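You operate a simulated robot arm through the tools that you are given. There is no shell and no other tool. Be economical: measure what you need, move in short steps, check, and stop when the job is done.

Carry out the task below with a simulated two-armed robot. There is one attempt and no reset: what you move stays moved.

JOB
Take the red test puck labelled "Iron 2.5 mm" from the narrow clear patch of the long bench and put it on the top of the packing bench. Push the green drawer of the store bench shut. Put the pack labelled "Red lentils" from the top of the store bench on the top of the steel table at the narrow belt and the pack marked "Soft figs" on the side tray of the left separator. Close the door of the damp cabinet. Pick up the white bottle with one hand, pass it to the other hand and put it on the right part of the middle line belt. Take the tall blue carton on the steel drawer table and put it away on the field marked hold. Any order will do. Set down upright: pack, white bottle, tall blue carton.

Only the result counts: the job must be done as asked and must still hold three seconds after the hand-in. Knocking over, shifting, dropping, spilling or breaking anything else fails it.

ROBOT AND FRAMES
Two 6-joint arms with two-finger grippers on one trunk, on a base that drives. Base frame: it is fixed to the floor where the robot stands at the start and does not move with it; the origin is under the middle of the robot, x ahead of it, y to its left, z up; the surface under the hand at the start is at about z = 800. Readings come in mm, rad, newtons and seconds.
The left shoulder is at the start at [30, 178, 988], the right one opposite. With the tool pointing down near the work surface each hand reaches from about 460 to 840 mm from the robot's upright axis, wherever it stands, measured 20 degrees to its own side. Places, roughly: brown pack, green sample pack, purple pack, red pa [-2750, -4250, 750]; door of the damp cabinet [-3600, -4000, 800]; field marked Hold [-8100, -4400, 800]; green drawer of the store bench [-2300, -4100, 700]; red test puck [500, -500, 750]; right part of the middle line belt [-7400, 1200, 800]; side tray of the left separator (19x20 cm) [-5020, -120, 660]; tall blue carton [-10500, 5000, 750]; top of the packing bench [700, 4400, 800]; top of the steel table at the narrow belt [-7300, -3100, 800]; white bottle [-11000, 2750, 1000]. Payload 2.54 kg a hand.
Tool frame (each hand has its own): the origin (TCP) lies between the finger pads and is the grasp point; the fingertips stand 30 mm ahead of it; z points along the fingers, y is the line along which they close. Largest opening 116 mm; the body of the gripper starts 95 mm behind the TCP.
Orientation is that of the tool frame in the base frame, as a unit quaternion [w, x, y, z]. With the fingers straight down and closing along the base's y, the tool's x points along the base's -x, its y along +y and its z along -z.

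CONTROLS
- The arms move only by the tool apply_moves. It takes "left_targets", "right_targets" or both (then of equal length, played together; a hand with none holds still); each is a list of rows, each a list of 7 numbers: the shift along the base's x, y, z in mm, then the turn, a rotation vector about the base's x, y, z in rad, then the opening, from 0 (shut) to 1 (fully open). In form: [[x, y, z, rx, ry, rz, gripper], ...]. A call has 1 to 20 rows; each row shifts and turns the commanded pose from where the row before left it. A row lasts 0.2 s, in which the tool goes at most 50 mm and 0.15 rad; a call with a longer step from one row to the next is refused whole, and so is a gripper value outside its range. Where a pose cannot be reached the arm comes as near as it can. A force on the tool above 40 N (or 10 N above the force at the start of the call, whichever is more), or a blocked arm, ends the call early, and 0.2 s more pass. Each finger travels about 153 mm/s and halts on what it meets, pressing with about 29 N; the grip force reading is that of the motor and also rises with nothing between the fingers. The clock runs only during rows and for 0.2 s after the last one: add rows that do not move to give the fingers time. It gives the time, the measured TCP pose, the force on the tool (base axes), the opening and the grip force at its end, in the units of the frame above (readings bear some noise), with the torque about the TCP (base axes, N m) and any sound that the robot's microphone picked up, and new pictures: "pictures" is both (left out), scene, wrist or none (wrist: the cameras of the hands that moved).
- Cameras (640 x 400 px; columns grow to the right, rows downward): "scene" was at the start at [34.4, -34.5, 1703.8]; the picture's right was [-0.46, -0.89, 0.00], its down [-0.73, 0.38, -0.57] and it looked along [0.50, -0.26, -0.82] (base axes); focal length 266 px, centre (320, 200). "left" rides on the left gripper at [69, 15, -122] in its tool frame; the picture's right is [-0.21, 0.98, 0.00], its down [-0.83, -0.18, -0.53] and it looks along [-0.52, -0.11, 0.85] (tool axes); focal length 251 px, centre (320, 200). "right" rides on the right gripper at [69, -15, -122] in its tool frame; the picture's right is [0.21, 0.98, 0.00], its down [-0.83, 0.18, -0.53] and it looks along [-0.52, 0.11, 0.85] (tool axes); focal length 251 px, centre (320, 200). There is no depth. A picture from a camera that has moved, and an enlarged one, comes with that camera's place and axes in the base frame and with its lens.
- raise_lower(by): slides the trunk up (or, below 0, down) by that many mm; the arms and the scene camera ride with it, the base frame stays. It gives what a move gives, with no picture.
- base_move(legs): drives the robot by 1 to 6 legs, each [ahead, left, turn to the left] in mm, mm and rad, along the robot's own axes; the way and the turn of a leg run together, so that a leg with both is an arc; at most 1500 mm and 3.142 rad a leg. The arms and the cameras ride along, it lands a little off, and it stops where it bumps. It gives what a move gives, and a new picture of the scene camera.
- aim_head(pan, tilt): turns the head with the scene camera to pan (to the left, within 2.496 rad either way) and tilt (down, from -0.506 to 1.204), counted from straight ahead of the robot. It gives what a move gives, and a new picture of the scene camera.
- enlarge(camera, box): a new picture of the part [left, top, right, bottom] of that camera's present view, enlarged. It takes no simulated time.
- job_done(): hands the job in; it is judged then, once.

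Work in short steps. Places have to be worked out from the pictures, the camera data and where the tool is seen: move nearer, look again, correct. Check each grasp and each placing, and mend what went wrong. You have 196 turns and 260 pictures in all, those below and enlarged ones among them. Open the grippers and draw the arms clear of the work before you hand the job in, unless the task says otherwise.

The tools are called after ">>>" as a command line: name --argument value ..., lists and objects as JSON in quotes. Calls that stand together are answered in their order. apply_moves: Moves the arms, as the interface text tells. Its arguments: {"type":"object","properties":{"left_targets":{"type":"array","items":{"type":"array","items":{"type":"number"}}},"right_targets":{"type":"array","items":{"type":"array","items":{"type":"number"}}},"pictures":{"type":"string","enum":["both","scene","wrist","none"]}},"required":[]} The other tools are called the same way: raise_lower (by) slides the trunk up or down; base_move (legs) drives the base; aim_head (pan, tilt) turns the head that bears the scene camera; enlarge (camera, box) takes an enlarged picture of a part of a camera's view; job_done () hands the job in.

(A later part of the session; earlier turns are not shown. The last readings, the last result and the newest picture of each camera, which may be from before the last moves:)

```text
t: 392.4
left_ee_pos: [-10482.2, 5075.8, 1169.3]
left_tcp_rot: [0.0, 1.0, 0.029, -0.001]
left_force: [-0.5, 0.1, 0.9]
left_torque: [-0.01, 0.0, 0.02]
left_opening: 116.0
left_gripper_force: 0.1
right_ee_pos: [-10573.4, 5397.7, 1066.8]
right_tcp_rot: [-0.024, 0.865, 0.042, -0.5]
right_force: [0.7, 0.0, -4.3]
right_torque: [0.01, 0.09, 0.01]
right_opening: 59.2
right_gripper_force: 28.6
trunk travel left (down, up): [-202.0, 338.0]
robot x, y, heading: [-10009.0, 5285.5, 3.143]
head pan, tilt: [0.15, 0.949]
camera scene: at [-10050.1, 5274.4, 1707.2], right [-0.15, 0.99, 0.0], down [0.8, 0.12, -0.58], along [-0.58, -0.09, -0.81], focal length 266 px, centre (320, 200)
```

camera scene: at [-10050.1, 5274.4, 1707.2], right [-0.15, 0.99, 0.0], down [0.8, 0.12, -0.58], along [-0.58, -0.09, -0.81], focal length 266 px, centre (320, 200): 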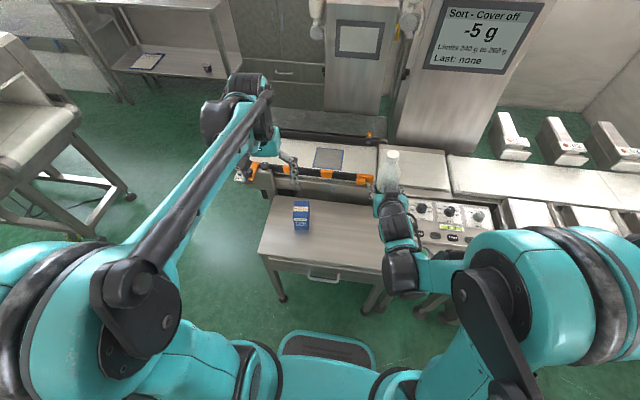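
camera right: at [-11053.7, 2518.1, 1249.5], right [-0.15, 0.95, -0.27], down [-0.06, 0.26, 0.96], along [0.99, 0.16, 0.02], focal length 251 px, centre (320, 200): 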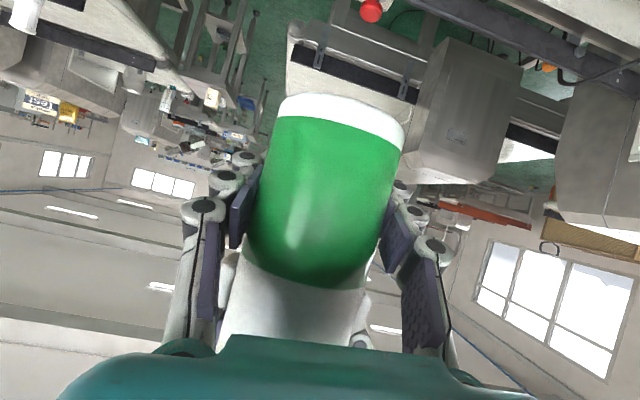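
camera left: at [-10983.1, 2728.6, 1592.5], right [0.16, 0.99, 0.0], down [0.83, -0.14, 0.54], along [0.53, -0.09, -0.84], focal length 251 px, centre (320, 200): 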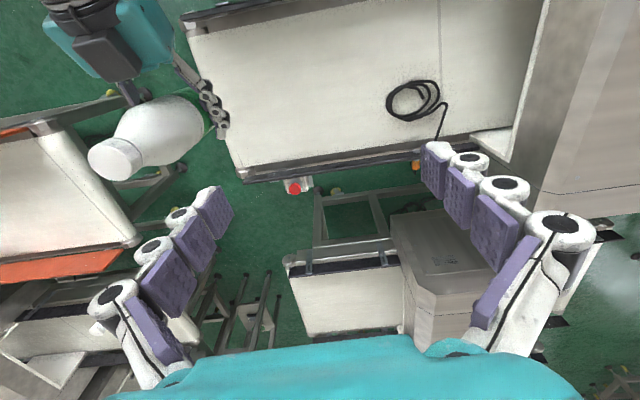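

I move the left hand above the carton and lower to about z 960 to look.

>>> apply_moves --left_targets '[[-43, 11, 0, 0, 0, 0, 1], [-43, 11, 0, 0, 0, 0, 1], [-43, 10, 0, 0, 0, 0, 1], [0, 0, -45, 0, 0, 0, 1], [0, 0, -45, 0, 0, 0, 1], [0, 0, -45, 0, 0, 0, 1], [0, 0, -45, 0, 0, 0, 1], [0, 0, 0, 0, 0, 0, 1]]' --pictures "both"

```text
t: 394.2
left_ee_pos: [-10610.2, 5105.4, 987.6]
left_tcp_rot: [0.001, 1.0, 0.028, -0.001]
left_force: [0.5, 0.0, 0.3]
left_torque: [0.02, 0.0, 0.01]
left_opening: 116.3
left_gripper_force: 0.1
right_ee_pos: [-10571.5, 5397.9, 1067.2]
right_tcp_rot: [-0.024, 0.865, 0.041, -0.499]
right_force: [1.0, 0.4, -3.6]
right_torque: [0.02, 0.09, 0.04]
right_opening: 58.9
right_gripper_force: 29.1
trunk travel left (down, up): [-202.0, 338.0]
robot x, y, heading: [-10008.3, 5285.7, 3.144]
head pan, tilt: [0.15, 0.949]
camera scene: at [-10049.2, 5274.6, 1707.3], right [-0.15, 0.99, 0.0], down [0.8, 0.12, -0.58], along [-0.58, -0.09, -0.81], focal length 266 px, centre (320, 200)
camera left: at [-10540.0, 5095.2, 1110.7], right [-0.16, -0.99, 0.0], down [-0.83, 0.13, 0.54], along [-0.53, 0.08, -0.84], focal length 251 px, centre (320, 200)
```

scene: 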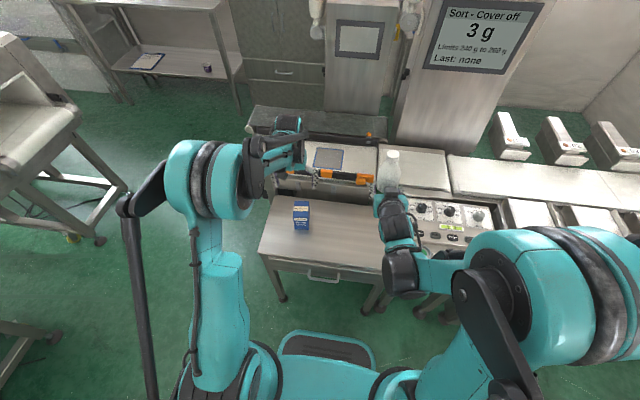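
left: 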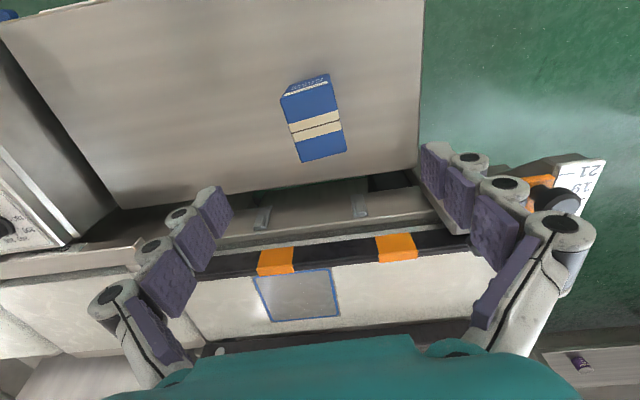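

>>> enlarge --camera "scene" --box '[260, 170, 360, 250]'

>>> enlarge --camera "left" --box '[240, 50, 390, 180]'

```text
5.00 times, centred on (310, 210) of scene
camera zoom: at [-10049.2, 5274.6, 1707.3], right [-0.15, 0.99, 0.0], down [0.8, 0.12, -0.58], along [-0.58, -0.09, -0.81], focal length 1332 px, centre (370, 150)
```

zoom: 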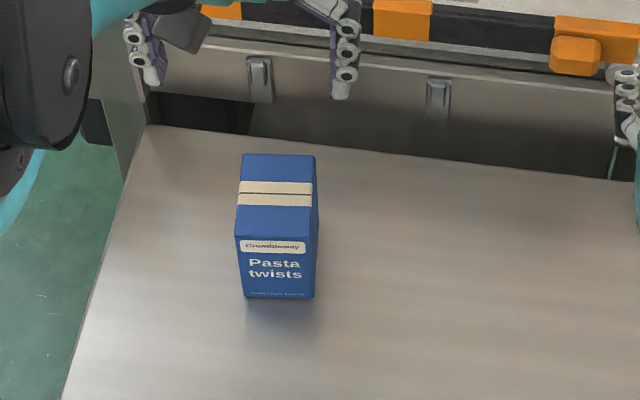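

```text
3.08 times, centred on (315, 115) of left
camera zoom: at [-10540.0, 5095.2, 1110.7], right [-0.16, -0.99, 0.0], down [-0.83, 0.13, 0.54], along [-0.53, 0.08, -0.84], focal length 774 px, centre (335, 462)
```

zoom: 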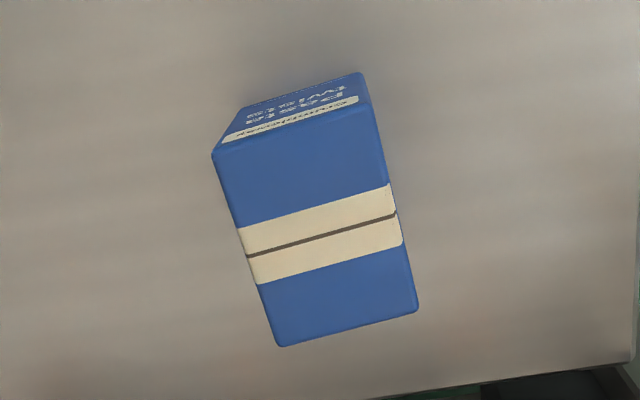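

The carton is about 59 × 80 mm, centre (-10623, 5112), top z ≈ 815, turned slightly. I align, lower and close on it.

>>> apply_moves --left_targets '[[-13, 7, -30, 0, 0, 0.07, 1], [0, 0, -45, 0, 0, 0, 1], [0, 0, -45, 0, 0, 0, 1], [0, 0, -40, 0, 0, 0, 1], [0, 0, -35, 0, 0, 0, 1], [0, 0, -20, 0, 0, 0, 1], [0, 0, 0, 0, 0, 0, 1], [0, 0, 0, 0, 0, 0, 0.35], [0, 0, 0, 0, 0, 0, 0.35], [0, 0, 0, 0, 0, 0, 0.35]]' --pictures "wrist"

```text
t: 396.4
left_ee_pos: [-10622.7, 5113.7, 774.9]
left_tcp_rot: [0.001, 0.998, 0.063, -0.001]
left_force: [-0.6, 0.0, 4.7]
left_torque: [-0.23, 0.02, -0.1]
left_opening: 59.6
left_gripper_force: 29.2
right_ee_pos: [-10572.7, 5398.4, 1068.4]
right_tcp_rot: [-0.023, 0.865, 0.042, -0.5]
right_force: [0.2, 1.2, -4.8]
right_torque: [0.02, 0.07, 0.02]
right_opening: 59.0
right_gripper_force: 29.1
trunk travel left (down, up): [-202.0, 338.0]
robot x, y, heading: [-10005.3, 5287.5, 3.144]
head pan, tilt: [0.15, 0.949]
camera left: at [-10551.6, 5107.8, 897.0], right [-0.09, -1.0, 0.0], down [-0.84, 0.08, 0.54], along [-0.53, 0.05, -0.84], focal length 251 px, centre (320, 200)
```

left: 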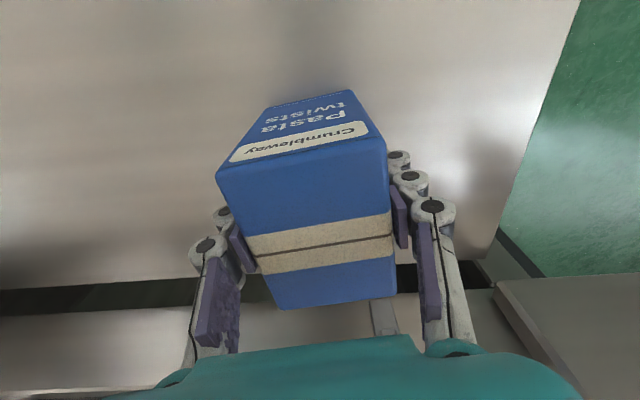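

Gripped at 59.6 mm. I lift it and draw the hand back.

>>> apply_moves --left_targets '[[0, 0, 20, 0, 0, 0, 0.35], [0, 0, 40, 0, 0, 0, 0.35], [0, 0, 45, 0, 0, 0, 0.35], [0, 0, 45, 0, 0, 0, 0.35], [0, 0, 45, 0, 0, 0, 0.35], [0, 0, 45, 0, 0, 0, 0.35], [35, 0, 25, 0, 0, 0, 0.35], [45, 0, 0, 0, 0, 0, 0.35], [45, 0, 0, 0, 0, 0, 0.35], [0, 0, 0, 0, 0, 0, 0.35]]' --pictures "wrist"

>>> raise_lower --by 200

```text
t: 398.6
left_ee_pos: [-10500.5, 5112.9, 1037.7]
left_tcp_rot: [0.001, 0.998, 0.063, -0.001]
left_force: [-0.2, -0.4, -4.7]
left_torque: [0.03, 0.0, -0.01]
left_opening: 59.4
left_gripper_force: 29.0
right_ee_pos: [-10574.8, 5398.4, 1066.5]
right_tcp_rot: [-0.023, 0.865, 0.042, -0.499]
right_force: [0.0, -0.2, -4.8]
right_torque: [0.0, 0.03, 0.01]
right_opening: 59.1
right_gripper_force: 28.6
trunk travel left (down, up): [-202.0, 338.0]
robot x, y, heading: [-10005.3, 5285.4, 3.14]
head pan, tilt: [0.15, 0.949]
camera left: at [-10429.0, 5107.3, 1160.4], right [-0.09, -1.0, 0.0], down [-0.84, 0.08, 0.53], along [-0.53, 0.05, -0.85], focal length 251 px, centre (320, 200)
```

left: 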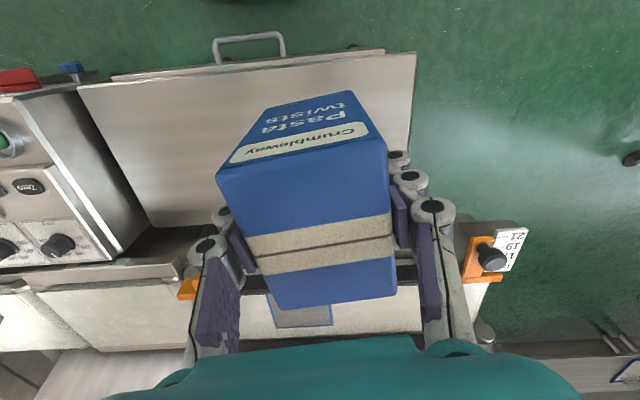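

```text
t: 400.7
left_ee_pos: [-10500.3, 5112.3, 1237.1]
left_tcp_rot: [0.0, 0.998, 0.064, -0.001]
left_force: [-0.8, 0.3, -4.5]
left_torque: [0.02, -0.02, 0.0]
left_opening: 59.4
left_gripper_force: 29.0
right_ee_pos: [-10572.8, 5397.2, 1268.8]
right_tcp_rot: [-0.024, 0.865, 0.041, -0.5]
right_force: [0.0, 0.0, -5.4]
right_torque: [-0.01, 0.06, 0.01]
right_opening: 59.3
right_gripper_force: 29.1
trunk travel left (down, up): [-402.0, 138.0]
robot x, y, heading: [-10005.0, 5286.3, 3.142]
head pan, tilt: [0.15, 0.949]
```

Carton held. I drive back to the west lane: back off, south, west, turn to face south, strafe west, then forward.

>>> base_move --legs '[[-120, 0, 0], [0, 950, 0], [800, 0, 0], [0, 0, 1.571], [0, -760, 0]]'

>>> aim_head --pan 0.0 --tilt 0.35

```text
t: 417.7
left_ee_pos: [-11287.3, 3911.3, 1238.2]
left_tcp_rot: [0.001, 0.677, 0.736, -0.001]
left_force: [0.4, -0.1, -3.8]
left_torque: [-0.01, -0.03, 0.04]
left_opening: 59.3
left_gripper_force: 28.8
right_ee_pos: [-11575.0, 3849.9, 1268.0]
right_tcp_rot: [0.329, 0.596, 0.628, -0.377]
right_force: [0.3, -1.0, -4.2]
right_torque: [-0.07, 0.04, 0.01]
right_opening: 59.2
right_gripper_force: 29.8
trunk travel left (down, up): [-402.0, 138.0]
robot x, y, heading: [-11438.4, 4410.8, -1.615]
head pan, tilt: [0.15, 0.949]
camera scene: at [-11429.5, 4364.5, 1907.2], right [-0.99, -0.1, 0.0], down [-0.09, 0.81, -0.58], along [0.06, -0.58, -0.81], focal length 266 px, centre (320, 200)
```

scene: 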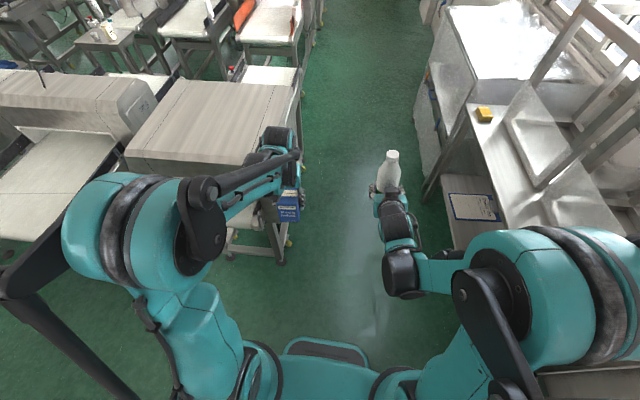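

```text
t: 418.7
left_ee_pos: [-11286.5, 3910.0, 1237.9]
left_tcp_rot: [0.0, 0.677, 0.736, -0.001]
left_force: [-0.3, 0.5, -5.1]
left_torque: [0.0, 0.01, 0.0]
left_opening: 59.4
left_gripper_force: 28.9
right_ee_pos: [-11575.1, 3849.3, 1267.4]
right_tcp_rot: [0.328, 0.596, 0.628, -0.378]
right_force: [-0.1, 0.1, -4.5]
right_torque: [-0.06, 0.0, 0.02]
right_opening: 59.6
right_gripper_force: 28.9
trunk travel left (down, up): [-402.0, 138.0]
robot x, y, heading: [-11439.4, 4407.6, -1.618]
head pan, tilt: [0.0, 0.351]
camera scene: at [-11441.1, 4343.8, 1958.2], right [-1.0, 0.04, 0.0], down [0.02, 0.34, -0.94], along [-0.04, -0.94, -0.35], focal length 266 px, centre (320, 200)
```

scene: 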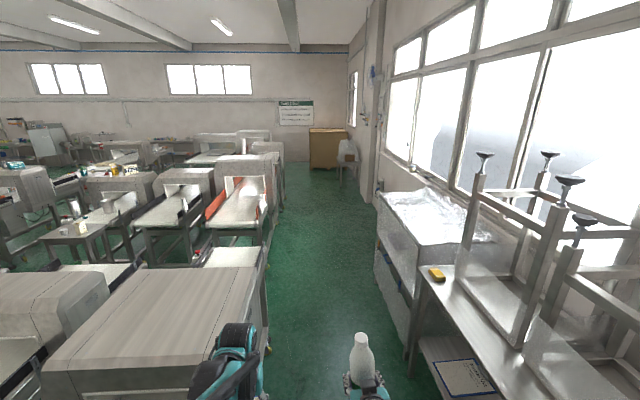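

The lane ahead is open. I straighten, centre in the lane and go south 4.5 m.

>>> base_move --legs '[[0, 0, 0.047], [0, -240, 0], [1500, 0, 0], [1500, 0, 0], [1500, 0, 0]]'

```text
t: 442.3
left_ee_pos: [-11471.6, -655.0, 1237.8]
left_tcp_rot: [0.0, 0.671, 0.741, 0.0]
left_force: [-0.2, 0.2, -3.5]
left_torque: [-0.01, 0.02, -0.01]
left_opening: 59.1
left_gripper_force: 29.2
right_ee_pos: [-11758.3, -722.4, 1268.1]
right_tcp_rot: [0.33, 0.592, 0.633, -0.375]
right_force: [-0.1, -0.5, -5.9]
right_torque: [-0.08, 0.01, 0.01]
right_opening: 58.9
right_gripper_force: 28.8
trunk travel left (down, up): [-402.0, 138.0]
robot x, y, heading: [-11632.3, -158.4, -1.601]
head pan, tilt: [0.0, 0.351]
camera scene: at [-11632.4, -226.5, 1958.3], right [-1.0, 0.03, 0.0], down [0.01, 0.34, -0.94], along [-0.03, -0.94, -0.34], focal length 266 px, centre (320, 200)
```

scene: 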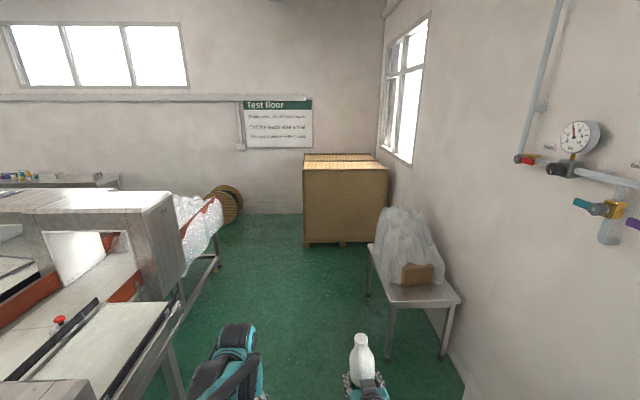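

I continue south and then diagonally into the southern aisle near (-11000, -3700), keeping clear of the crate.

>>> base_move --legs '[[0, 0, 0.03], [1450, 0, 0], [1150, 0, 0], [920, 620, 0]]'

>>> aim_head --pan 1.3 --tilt 0.4

```text
t: 458.9
left_ee_pos: [-11134.7, -3826.5, 1236.4]
left_tcp_rot: [0.001, 0.711, 0.704, 0.0]
left_force: [0.8, 0.2, -3.8]
left_torque: [0.04, 0.03, 0.02]
left_opening: 59.4
left_gripper_force: 28.5
right_ee_pos: [-11427.2, -3858.7, 1266.3]
right_tcp_rot: [0.309, 0.626, 0.6, -0.391]
right_force: [0.3, -0.6, -4.9]
right_torque: [-0.05, 0.04, -0.03]
right_opening: 59.1
right_gripper_force: 29.1
trunk travel left (down, up): [-402.0, 138.0]
robot x, y, heading: [-11244.3, -3309.4, -1.709]
head pan, tilt: [0.0, 0.351]
stopped in leg 4: the robot was blocked; the commanded pose is now the measured one
camera scene: at [-11246.1, -3382.3, 1958.2], right [-0.99, 0.14, 0.0], down [0.05, 0.34, -0.94], along [-0.13, -0.93, -0.35], focal length 266 px, centre (320, 200)
```

scene: 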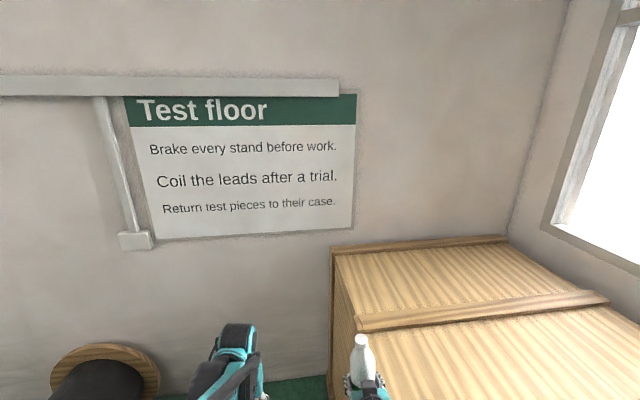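

```text
t: 460.3
left_ee_pos: [-11135.1, -3822.9, 1239.5]
left_tcp_rot: [0.001, 0.711, 0.703, -0.001]
left_force: [-0.1, -0.1, -4.2]
left_torque: [0.02, -0.02, 0.05]
left_opening: 59.3
left_gripper_force: 29.2
right_ee_pos: [-11426.4, -3856.8, 1267.5]
right_tcp_rot: [0.311, 0.625, 0.599, -0.393]
right_force: [0.2, 0.2, -4.1]
right_torque: [-0.09, 0.05, 0.05]
right_opening: 58.9
right_gripper_force: 29.3
trunk travel left (down, up): [-402.0, 138.0]
robot x, y, heading: [-11240.3, -3315.7, -1.707]
head pan, tilt: [1.3, 0.4]
camera scene: at [-11149.2, -3323.5, 1953.9], right [-0.4, -0.92, 0.0], down [-0.36, 0.16, -0.92], along [0.85, -0.37, -0.39], focal length 266 px, centre (320, 200)
```

scene: 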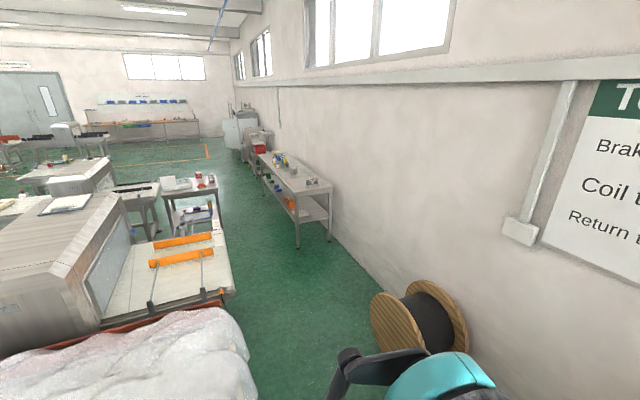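

The base touched the crate. I back off, straighten, shift east of the crate, go south into the aisle, then strafe east toward the Hold field.

>>> base_move --legs '[[-60, 0, 0], [0, 0, 0.136], [0, 320, 0], [500, 0, 0], [0, 1300, 0]]'

>>> aim_head --pan 0.9 --tilt 0.5

```text
t: 472.6
left_ee_pos: [-9367.0, -4241.7, 1238.4]
left_tcp_rot: [0.0, 0.66, 0.751, 0.0]
left_force: [-0.3, -0.3, -5.1]
left_torque: [0.0, 0.02, 0.02]
left_opening: 59.6
left_gripper_force: 28.6
right_ee_pos: [-9650.1, -4316.4, 1267.0]
right_tcp_rot: [0.337, 0.581, 0.642, -0.369]
right_force: [-0.5, -0.4, -3.7]
right_torque: [-0.08, 0.01, -0.01]
right_opening: 59.2
right_gripper_force: 29.0
trunk travel left (down, up): [-402.0, 138.0]
robot x, y, heading: [-9540.7, -3752.3, -1.566]
head pan, tilt: [1.3, 0.4]
camera scene: at [-9450.6, -3749.3, 1953.8], right [-0.26, -0.96, 0.0], down [-0.38, 0.1, -0.92], along [0.89, -0.24, -0.39], focal length 266 px, centre (320, 200)
```

scene: 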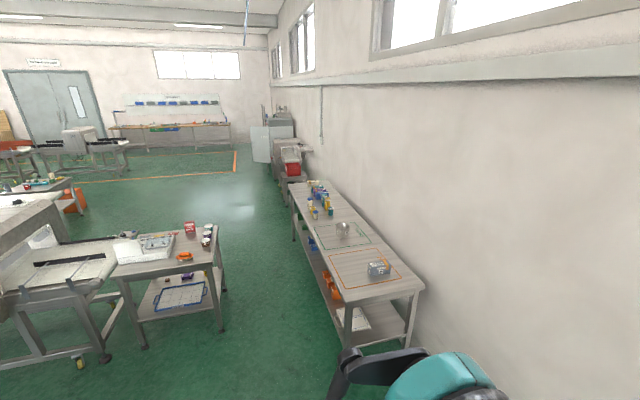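

```text
t: 473.5
left_ee_pos: [-9365.6, -4242.6, 1238.1]
left_tcp_rot: [0.001, 0.66, 0.751, -0.001]
left_force: [0.6, 0.0, -4.5]
left_torque: [-0.03, 0.01, 0.0]
left_opening: 59.3
left_gripper_force: 29.2
right_ee_pos: [-9651.1, -4317.3, 1267.4]
right_tcp_rot: [0.337, 0.581, 0.642, -0.37]
right_force: [-0.1, 0.3, -3.3]
right_torque: [-0.08, 0.02, -0.01]
right_opening: 59.0
right_gripper_force: 28.9
trunk travel left (down, up): [-402.0, 138.0]
robot x, y, heading: [-9539.8, -3755.2, -1.565]
head pan, tilt: [0.901, 0.499]
camera scene: at [-9468.7, -3781.0, 1944.7], right [-0.62, -0.79, 0.0], down [-0.38, 0.3, -0.88], along [0.69, -0.54, -0.48], focal length 266 px, centre (320, 200)
```

scene: 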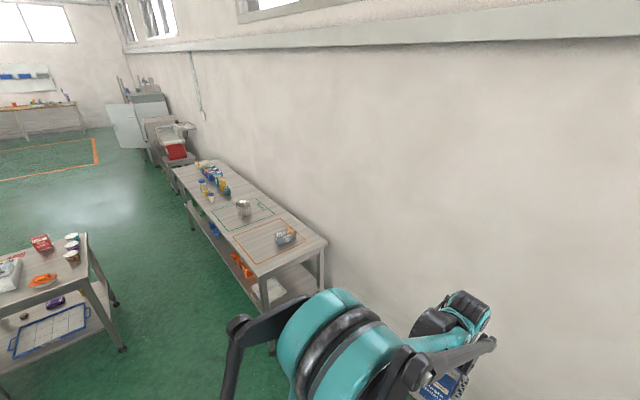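

>>> enlarge --camera "scene" --box '[170, 150, 350, 280]'

```text
3.08 times, centred on (260, 215) of scene
camera zoom: at [-9468.7, -3781.0, 1944.7], right [-0.62, -0.79, 0.0], down [-0.38, 0.3, -0.88], along [0.69, -0.54, -0.48], focal length 820 px, centre (505, 154)
```

zoom: 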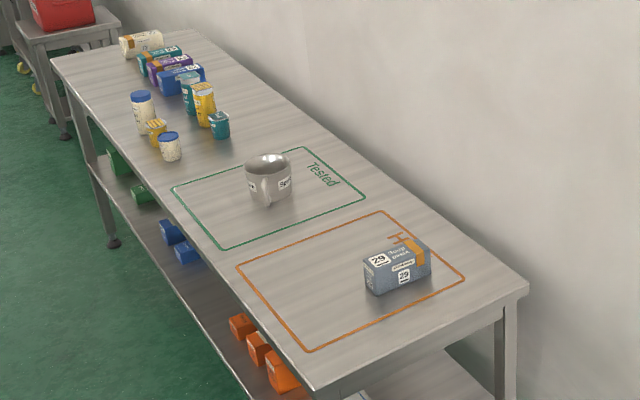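

The Hold field (orange, "H…") spans x -8230..-7866, y -4632..-4243, with a grey box on its southwest part. I aim for (-7960, -4340) and strafe east to x ≈ -8150.

>>> base_move --legs '[[0, 1390, 0]]'

>>> aim_head --pan 0.2 --tilt 0.85

```text
t: 480.6
left_ee_pos: [-7950.5, -4246.7, 1237.8]
left_tcp_rot: [0.001, 0.664, 0.747, 0.0]
left_force: [0.0, -0.1, -3.1]
left_torque: [0.02, -0.02, 0.0]
left_opening: 59.5
left_gripper_force: 29.3
right_ee_pos: [-8235.3, -4317.8, 1267.0]
right_tcp_rot: [0.335, 0.585, 0.638, -0.372]
right_force: [-0.6, -0.2, -4.3]
right_torque: [-0.08, 0.01, 0.02]
right_opening: 59.1
right_gripper_force: 29.7
trunk travel left (down, up): [-402.0, 138.0]
robot x, y, heading: [-8122.1, -3754.6, -1.581]
head pan, tilt: [0.901, 0.499]
camera scene: at [-8047.7, -3784.9, 1944.7], right [-0.63, -0.78, 0.0], down [-0.37, 0.3, -0.88], along [0.68, -0.55, -0.48], focal length 266 px, centre (320, 200)
```

scene: 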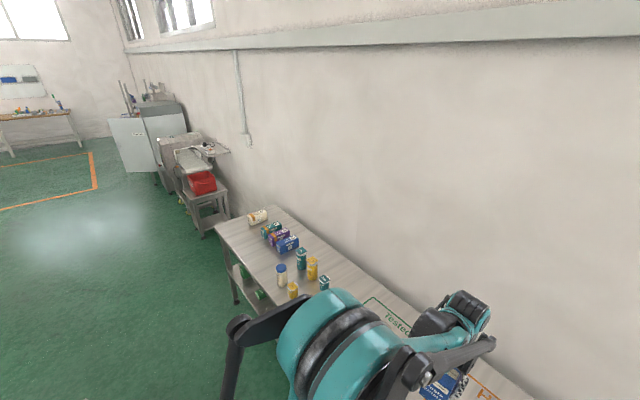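

```text
t: 481.7
left_ee_pos: [-7950.7, -4247.4, 1238.7]
left_tcp_rot: [0.001, 0.663, 0.749, -0.001]
left_force: [0.0, -0.3, -3.5]
left_torque: [0.0, -0.04, -0.01]
left_opening: 59.4
left_gripper_force: 28.8
right_ee_pos: [-8236.3, -4318.6, 1266.6]
right_tcp_rot: [0.335, 0.584, 0.64, -0.37]
right_force: [0.3, 0.7, -4.6]
right_torque: [-0.08, 0.02, -0.01]
right_opening: 59.0
right_gripper_force: 29.2
trunk travel left (down, up): [-402.0, 138.0]
robot x, y, heading: [-8118.5, -3755.2, -1.578]
head pan, tilt: [0.201, 0.85]
camera scene: at [-8103.5, -3804.6, 1914.7], right [-0.98, -0.19, 0.0], down [-0.15, 0.74, -0.66], along [0.13, -0.65, -0.75], focal length 266 px, centre (320, 200)
```

scene: 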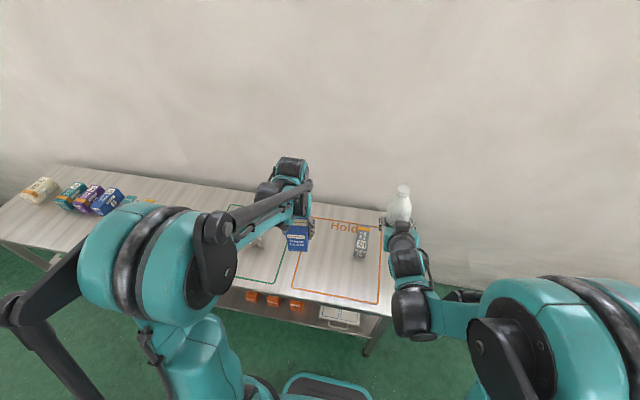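

"Hold" is readable now. I target (-8000, -4350): shift the carton there, then lower the trunk.

>>> apply_moves --left_targets '[[-16, -35, 0, 0, 0, 0, 0.35], [-16, -35, 0, 0, 0, 0, 0.35], [-17, -33, 0, 0, 0, 0, 0.35], [0, 0, 0, 0, 0, 0, 0.35]]' --pictures "none"

>>> raise_lower --by -240

>>> apply_moves --left_targets '[[0, 0, -40, 0, 0, 0, 0.35], [0, 0, -30, 0, 0, 0, 0.35], [0, 0, 0, 0, 0, 0, 0.35]]' --pictures "both"

```text
t: 482.7
left_ee_pos: [-7998.5, -4351.4, 1237.5]
left_tcp_rot: [0.0, 0.664, 0.748, 0.001]
left_force: [0.2, 0.0, -3.8]
left_torque: [0.02, -0.01, 0.01]
left_opening: 59.5
left_gripper_force: 28.9
right_ee_pos: [-8234.7, -4318.3, 1267.5]
right_tcp_rot: [0.335, 0.584, 0.639, -0.372]
right_force: [0.2, -0.1, -3.3]
right_torque: [-0.06, 0.0, -0.01]
right_opening: 59.2
right_gripper_force: 29.0
trunk travel left (down, up): [-402.0, 138.0]
robot x, y, heading: [-8117.7, -3753.8, -1.576]
head pan, tilt: [0.201, 0.85]
```

```text
t: 485.2
left_ee_pos: [-7999.2, -4350.3, 997.0]
left_tcp_rot: [0.0, 0.664, 0.748, 0.0]
left_force: [0.0, 0.3, -4.7]
left_torque: [-0.01, 0.03, 0.05]
left_opening: 59.3
left_gripper_force: 28.9
right_ee_pos: [-8235.2, -4318.5, 1028.0]
right_tcp_rot: [0.336, 0.584, 0.639, -0.371]
right_force: [0.1, -0.4, -4.1]
right_torque: [-0.06, 0.0, 0.03]
right_opening: 59.1
right_gripper_force: 29.3
trunk travel left (down, up): [-162.0, 378.0]
robot x, y, heading: [-8121.9, -3756.0, -1.582]
head pan, tilt: [0.201, 0.85]
```

```text
t: 486.0
left_ee_pos: [-8000.6, -4351.0, 927.0]
left_tcp_rot: [0.0, 0.664, 0.748, -0.001]
left_force: [-0.1, 0.2, -3.7]
left_torque: [0.01, 0.0, -0.01]
left_opening: 59.3
left_gripper_force: 29.2
right_ee_pos: [-8235.4, -4319.1, 1027.9]
right_tcp_rot: [0.336, 0.584, 0.639, -0.371]
right_force: [-1.1, 0.0, -4.1]
right_torque: [-0.08, 0.05, -0.01]
right_opening: 59.0
right_gripper_force: 29.8
trunk travel left (down, up): [-162.0, 378.0]
robot x, y, heading: [-8118.0, -3755.2, -1.578]
head pan, tilt: [0.201, 0.85]
camera scene: at [-8103.8, -3804.4, 1674.7], right [-0.98, -0.19, 0.0], down [-0.14, 0.74, -0.66], along [0.13, -0.65, -0.75], focal length 266 px, centre (320, 200)
camera left: at [-7992.9, -4279.4, 1048.8], right [1.0, -0.1, 0.0], down [-0.08, -0.84, 0.53], along [-0.05, -0.53, -0.85], focal length 251 px, centre (320, 200)
```

scene: 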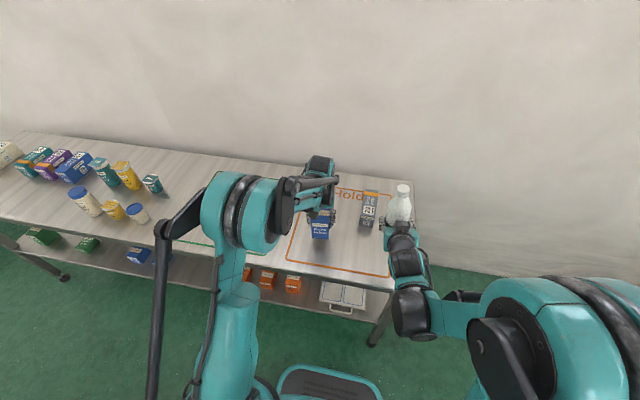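
left: 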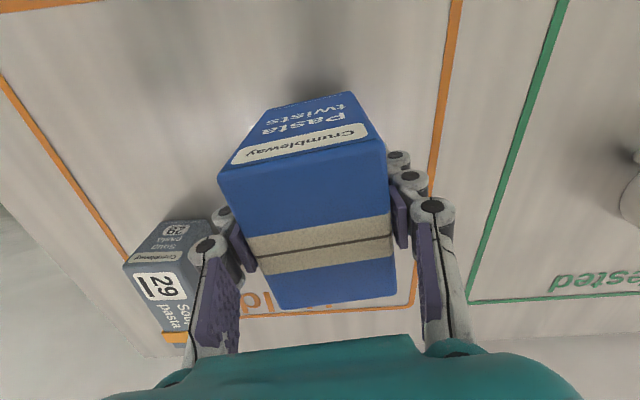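

The spot is inside the field; I shift 30 mm east and 15 mm north for clearance from the grey box and lower until contact.

>>> apply_moves --left_targets '[[30, 15, 0, 0, 0, 0, 0.35], [0, 0, -25, 0, 0, 0, 0.35], [0, 0, -20, 0, 0, 0, 0.35], [0, 0, -8, 0, 0, 0, 0.35], [0, 0, -5, 0, 0, 0, 0.35], [0, 0, -4, 0, 0, 0, 0.35], [0, 0, -4, 0, 0, 0, 0.35], [0, 0, -4, 0, 0, 0, 0.35], [0, 0, -3, 0, 0, 0, 0.35]]' --pictures "wrist"

```text
t: 488.0
left_ee_pos: [-7969.0, -4334.4, 856.1]
left_tcp_rot: [0.002, 0.664, 0.748, -0.002]
left_force: [1.1, 0.2, 20.8]
left_torque: [-0.02, -0.03, -0.03]
left_opening: 59.7
left_gripper_force: 29.2
right_ee_pos: [-8235.7, -4317.0, 1028.1]
right_tcp_rot: [0.335, 0.584, 0.639, -0.371]
right_force: [-0.1, -0.4, -5.6]
right_torque: [-0.05, 0.03, 0.01]
right_opening: 59.0
right_gripper_force: 28.8
trunk travel left (down, up): [-162.0, 378.0]
robot x, y, heading: [-8116.8, -3753.9, -1.582]
head pan, tilt: [0.201, 0.85]
camera left: at [-7962.7, -4262.3, 978.3], right [1.0, -0.1, 0.0], down [-0.08, -0.84, 0.54], along [-0.05, -0.53, -0.84], focal length 251 px, centre (320, 200)
```

left: 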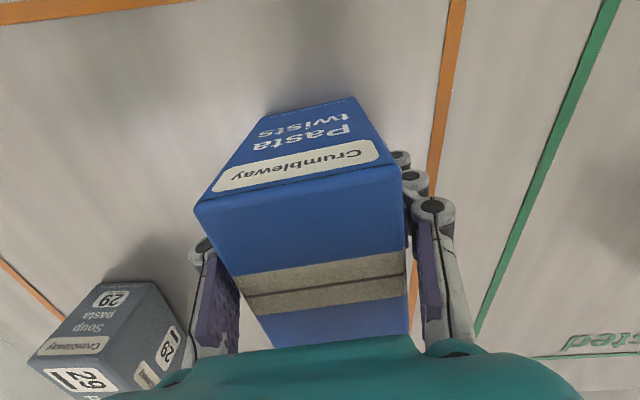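

Contact with the bench; the carton is inside the field. I release and rise.

>>> apply_moves --left_targets '[[0, 0, 1, 0, 0, 0, 0.55], [0, 0, 0, 0, 0, 0, 0.72], [0, 0, 0, 0, 0, 0, 0.72], [0, 0, 25, 0, 0, 0, 0.72], [0, 0, 40, 0, 0, 0, 0.72], [0, 0, 45, 0, 0, 0, 0.72], [0, 0, 45, 0, 0, 0, 0.72], [0, 0, 45, 0, 0, 0, 0.72]]' --pictures "wrist"

```text
t: 489.8
left_ee_pos: [-7970.0, -4335.2, 1056.2]
left_tcp_rot: [0.001, 0.664, 0.747, -0.001]
left_force: [-0.1, 0.1, -0.4]
left_torque: [-0.03, -0.04, -0.01]
left_opening: 83.5
left_gripper_force: 0.0
right_ee_pos: [-8235.2, -4317.2, 1027.9]
right_tcp_rot: [0.335, 0.584, 0.639, -0.372]
right_force: [-0.8, 0.5, -3.2]
right_torque: [-0.09, 0.02, 0.01]
right_opening: 58.8
right_gripper_force: 28.6
trunk travel left (down, up): [-162.0, 378.0]
robot x, y, heading: [-8120.3, -3755.8, -1.574]
head pan, tilt: [0.201, 0.85]
camera left: at [-7963.7, -4264.5, 1178.1], right [1.0, -0.1, 0.0], down [-0.08, -0.84, 0.54], along [-0.05, -0.53, -0.84], focal length 251 px, centre (320, 200)
```

left: 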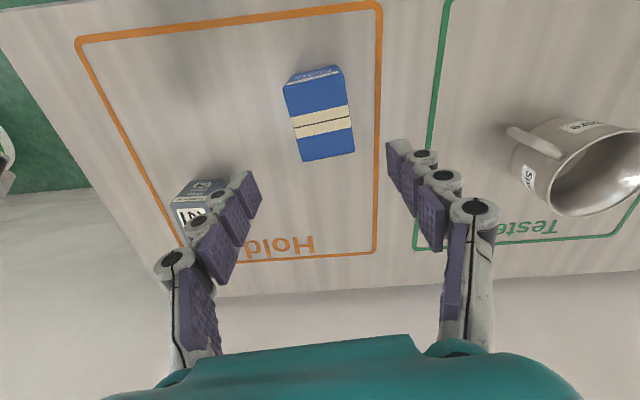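

The carton stands on Hold. I retract the left hand, raise the trunk, strafe east through the aisle (centre y ≈ -3790), then turn north and look at the corridor.

>>> apply_moves --left_targets '[[0, 40, 15, 0, 0, 0, 0.9], [0, 40, 15, 0, 0, 0, 0.9], [0, 40, 10, 0, 0, 0, 0.9]]' --pictures "none"

>>> raise_lower --by 240

>>> base_move --legs '[[35, 0, 0], [0, 1450, 0], [-150, 350, 0], [-300, 0, 0], [0, 0, 3.14]]'

>>> aim_head --pan 0.0 --tilt 0.5

```text
t: 490.6
left_ee_pos: [-7971.6, -4212.8, 1098.4]
left_tcp_rot: [0.002, 0.664, 0.747, -0.001]
left_force: [0.8, 0.7, 0.1]
left_torque: [-0.05, 0.02, -0.02]
left_opening: 104.5
left_gripper_force: 0.0
right_ee_pos: [-8235.7, -4317.6, 1028.2]
right_tcp_rot: [0.336, 0.584, 0.639, -0.372]
right_force: [-0.7, -0.3, -4.3]
right_torque: [-0.05, -0.02, 0.0]
right_opening: 58.9
right_gripper_force: 28.9
trunk travel left (down, up): [-162.0, 378.0]
robot x, y, heading: [-8119.5, -3756.9, -1.581]
head pan, tilt: [0.201, 0.85]
```

```text
t: 493.1
left_ee_pos: [-7970.7, -4215.7, 1336.8]
left_tcp_rot: [0.0, 0.663, 0.749, -0.001]
left_force: [0.6, 0.3, -0.4]
left_torque: [0.02, 0.03, 0.0]
left_opening: 104.3
left_gripper_force: 0.0
right_ee_pos: [-8235.3, -4319.3, 1267.8]
right_tcp_rot: [0.335, 0.584, 0.639, -0.371]
right_force: [-0.2, 0.1, -4.9]
right_torque: [-0.06, 0.04, -0.02]
right_opening: 58.9
right_gripper_force: 29.1
trunk travel left (down, up): [-402.0, 138.0]
robot x, y, heading: [-8119.5, -3755.0, -1.575]
head pan, tilt: [0.201, 0.85]
```

```text
t: 511.7
left_ee_pos: [-6359.0, -2920.3, 1337.1]
left_tcp_rot: [0.0, 0.707, -0.707, -0.001]
left_force: [0.2, -0.1, -0.7]
left_torque: [0.04, 0.02, 0.01]
left_opening: 104.5
left_gripper_force: 0.1
right_ee_pos: [-6086.0, -2850.3, 1267.6]
right_tcp_rot: [0.391, -0.603, 0.622, 0.312]
right_force: [0.8, 0.1, -4.3]
right_torque: [0.05, -0.03, 0.01]
right_opening: 59.4
right_gripper_force: 29.1
trunk travel left (down, up): [-402.0, 138.0]
robot x, y, heading: [-6268.3, -3392.5, 1.449]
head pan, tilt: [0.201, 0.85]
camera scene: at [-6275.0, -3347.9, 1914.7], right [1.0, 0.08, 0.0], down [0.06, -0.75, -0.66], along [-0.05, 0.66, -0.75], focal length 266 px, centre (320, 200)
```

scene: 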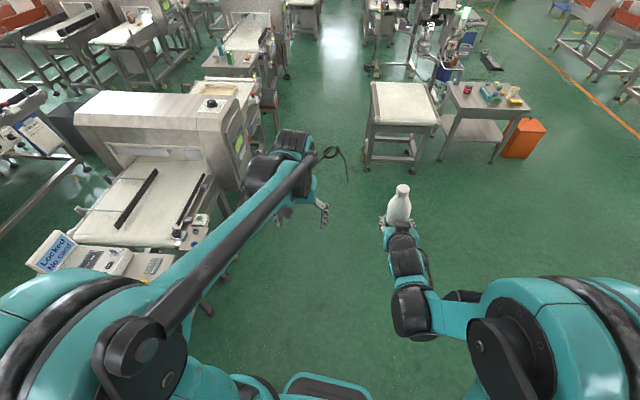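

```text
t: 512.5
left_ee_pos: [-6359.0, -2921.4, 1336.7]
left_tcp_rot: [-0.001, 0.708, -0.706, 0.001]
left_force: [-0.3, 0.7, 0.0]
left_torque: [-0.01, -0.04, -0.01]
left_opening: 104.4
left_gripper_force: 0.0
right_ee_pos: [-6085.4, -2849.6, 1267.1]
right_tcp_rot: [0.391, -0.603, 0.621, 0.313]
right_force: [-0.9, 0.5, -4.6]
right_torque: [0.09, -0.04, -0.03]
right_opening: 59.2
right_gripper_force: 28.9
trunk travel left (down, up): [-402.0, 138.0]
robot x, y, heading: [-6266.3, -3393.5, 1.444]
head pan, tilt: [0.0, 0.499]
camera scene: at [-6257.7, -3335.6, 1944.6], right [0.99, -0.12, 0.0], down [-0.06, -0.48, -0.88], along [0.11, 0.87, -0.48], focal length 266 px, centre (320, 200)
```

scene: 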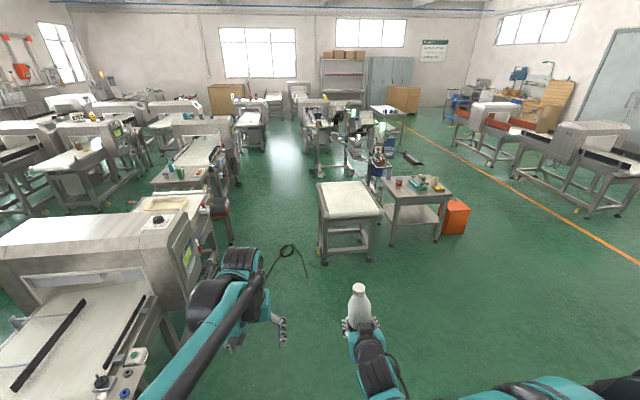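

>>> enlarge --camera "scene" --box '[150, 110, 390, 290]'

```text
2.22 times, centred on (270, 200) of scene
camera zoom: at [-6257.7, -3335.6, 1944.6], right [0.99, -0.12, 0.0], down [-0.06, -0.48, -0.88], along [0.11, 0.87, -0.48], focal length 592 px, centre (431, 200)
```

zoom: 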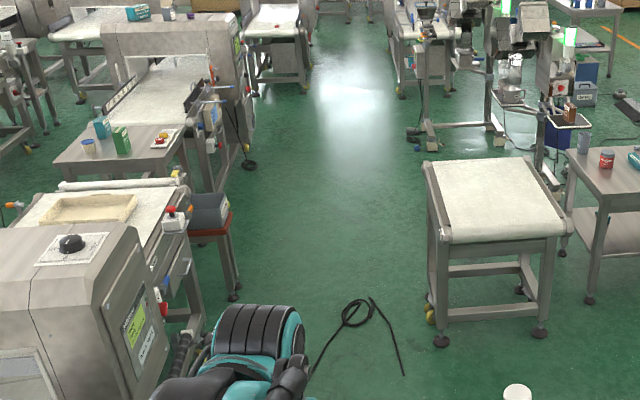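

The corridor to the middle line's east side is open apart from a thin lead on the floor. I straighten and advance to just before it to look closely.

>>> base_move --legs '[[0, 0, 0.127], [1100, 130, 0]]'

>>> aim_head --pan 0.0 --tilt 0.8

```text
t: 518.9
left_ee_pos: [-6530.3, -1816.6, 1337.1]
left_tcp_rot: [-0.001, 0.746, -0.666, -0.001]
left_force: [0.2, -0.8, 0.0]
left_torque: [0.0, 0.03, 0.0]
left_opening: 104.2
left_gripper_force: 0.1
right_ee_pos: [-6265.6, -1715.5, 1266.5]
right_tcp_rot: [-0.372, 0.637, -0.586, -0.334]
right_force: [-0.4, 0.0, -5.0]
right_torque: [0.09, -0.02, -0.02]
right_opening: 59.2
right_gripper_force: 29.2
trunk travel left (down, up): [-402.0, 138.0]
robot x, y, heading: [-6385.8, -2277.4, 1.56]
head pan, tilt: [0.0, 0.499]
camera scene: at [-6383.3, -2216.9, 1944.7], right [1.0, -0.01, 0.0], down [-0.01, -0.48, -0.88], along [0.01, 0.88, -0.48], focal length 266 px, centre (320, 200)
```

scene: 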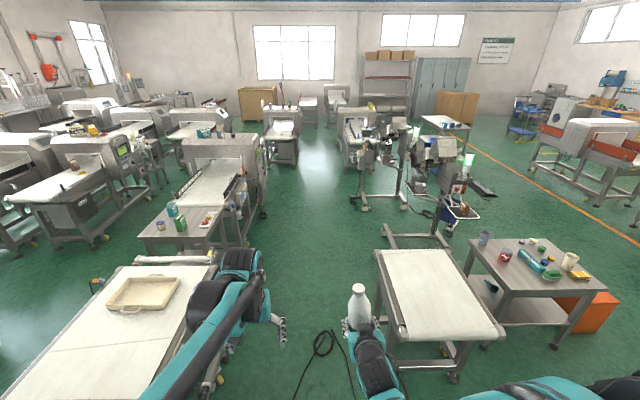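

```text
t: 519.7
left_ee_pos: [-6530.3, -1816.6, 1336.6]
left_tcp_rot: [-0.001, 0.746, -0.666, -0.001]
left_force: [0.3, 0.2, 0.5]
left_torque: [0.04, 0.02, 0.03]
left_opening: 104.6
left_gripper_force: 0.1
right_ee_pos: [-6264.8, -1715.2, 1267.7]
right_tcp_rot: [-0.373, 0.637, -0.587, -0.334]
right_force: [-0.5, 0.1, -4.1]
right_torque: [0.1, -0.05, 0.0]
right_opening: 59.3
right_gripper_force: 28.9
trunk travel left (down, up): [-402.0, 138.0]
robot x, y, heading: [-6385.3, -2278.0, 1.558]
head pan, tilt: [0.0, 0.799]
camera scene: at [-6383.5, -2227.3, 1918.8], right [1.0, -0.01, 0.0], down [-0.01, -0.72, -0.7], along [0.01, 0.7, -0.72], focal length 266 px, centre (320, 200)
```

scene: 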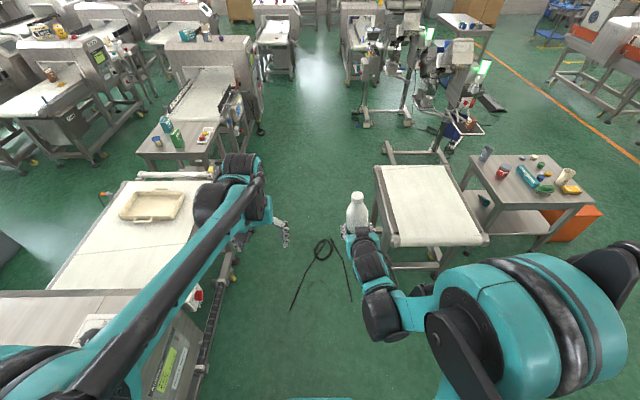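

The lead lies flat on the floor; I pass over it with the base centred at x ≈ -6550, between the line and the table.

>>> base_move --legs '[[0, 165, 0.012], [1450, 0, 0], [1450, 0, 0]]'

```text
t: 535.0
left_ee_pos: [-6632.0, 1141.2, 1336.7]
left_tcp_rot: [0.0, 0.742, -0.671, -0.001]
left_force: [-0.5, -0.2, 0.0]
left_torque: [0.01, 0.05, -0.06]
left_opening: 104.4
left_gripper_force: 0.2
right_ee_pos: [-6366.6, 1238.7, 1267.6]
right_tcp_rot: [-0.374, 0.633, -0.591, -0.331]
right_force: [-0.6, 0.5, -4.7]
right_torque: [0.09, 0.01, -0.02]
right_opening: 59.1
right_gripper_force: 29.5
trunk travel left (down, up): [-402.0, 138.0]
robot x, y, heading: [-6490.6, 679.2, 1.541]
head pan, tilt: [0.0, 0.799]
camera scene: at [-6491.5, 728.6, 1918.7], right [1.0, -0.03, 0.0], down [-0.02, -0.72, -0.7], along [0.02, 0.7, -0.72], focal length 266 px, centre (320, 200)
```

scene: 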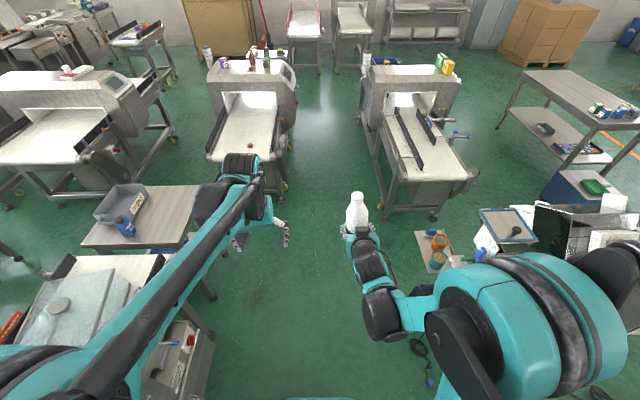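

No obstruction. I go 450 mm further and turn to face west toward the belt.

>>> base_move --legs '[[450, -80, 0.03], [0, 0, 1.571]]'

>>> aim_head --pan -0.1 --tilt 0.75

```text
t: 541.5
left_ee_pos: [-6863.1, 961.0, 1336.4]
left_tcp_rot: [0.0, 0.998, 0.064, -0.001]
left_force: [-0.6, -0.6, 0.0]
left_torque: [0.03, -0.01, 0.02]
left_opening: 104.4
left_gripper_force: 0.1
right_ee_pos: [-6968.9, 1224.3, 1266.8]
right_tcp_rot: [-0.023, 0.865, 0.043, -0.5]
right_force: [-0.4, 0.3, -5.0]
right_torque: [0.01, 0.06, -0.02]
right_opening: 59.3
right_gripper_force: 29.2
trunk travel left (down, up): [-402.0, 138.0]
robot x, y, heading: [-6404.5, 1115.8, -3.141]
head pan, tilt: [0.0, 0.799]
camera scene: at [-6455.6, 1111.7, 1918.7], right [0.0, 1.0, 0.0], down [0.72, 0.0, -0.7], along [-0.7, 0.0, -0.72], focal length 266 px, centre (320, 200)
```

scene: 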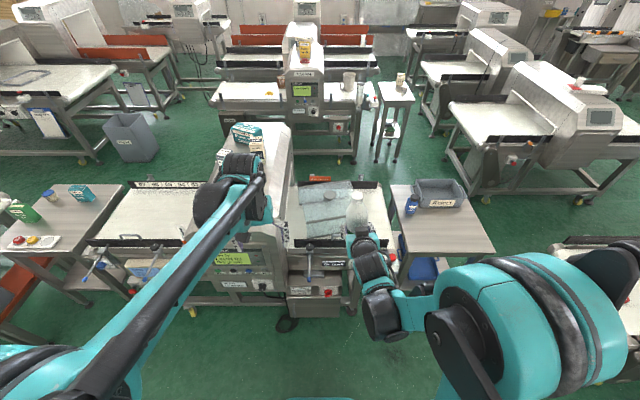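

```text
t: 542.2
left_ee_pos: [-6863.1, 961.8, 1336.3]
left_tcp_rot: [0.001, 0.998, 0.065, -0.001]
left_force: [-0.2, -0.8, 0.5]
left_torque: [-0.02, -0.01, 0.03]
left_opening: 104.3
left_gripper_force: 0.0
right_ee_pos: [-6968.3, 1223.7, 1267.0]
right_tcp_rot: [-0.022, 0.865, 0.043, -0.5]
right_force: [-0.2, 0.4, -3.7]
right_torque: [0.0, 0.07, 0.01]
right_opening: 59.1
right_gripper_force: 29.2
trunk travel left (down, up): [-402.0, 138.0]
robot x, y, heading: [-6404.9, 1114.4, -3.137]
head pan, tilt: [-0.099, 0.75]
camera scene: at [-6457.4, 1119.8, 1922.7], right [0.1, 1.0, 0.0], down [0.68, -0.07, -0.73], along [-0.73, 0.07, -0.68], focal length 266 px, centre (320, 200)
```

scene: 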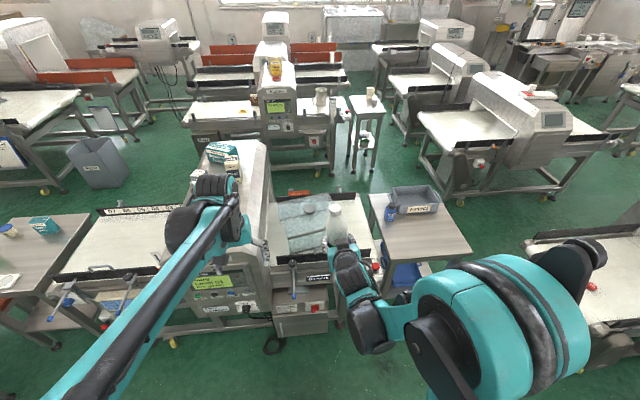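

>>> enlarge --camera "scene" --box '[240, 160, 480, 310]'

```text
2.67 times, centred on (360, 235) of scene
camera zoom: at [-6457.4, 1119.8, 1922.7], right [0.1, 1.0, 0.0], down [0.68, -0.07, -0.73], along [-0.73, 0.07, -0.68], focal length 710 px, centre (213, 107)
```

zoom: 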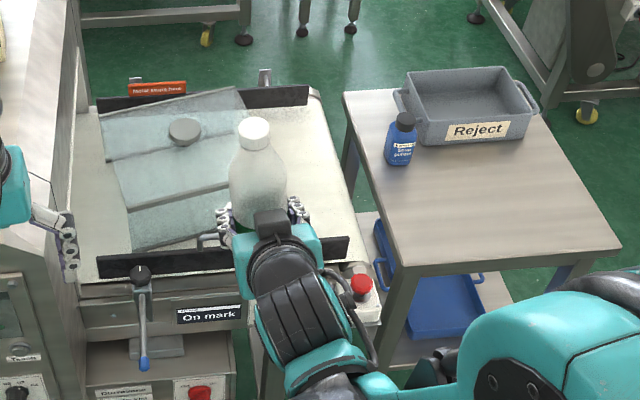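

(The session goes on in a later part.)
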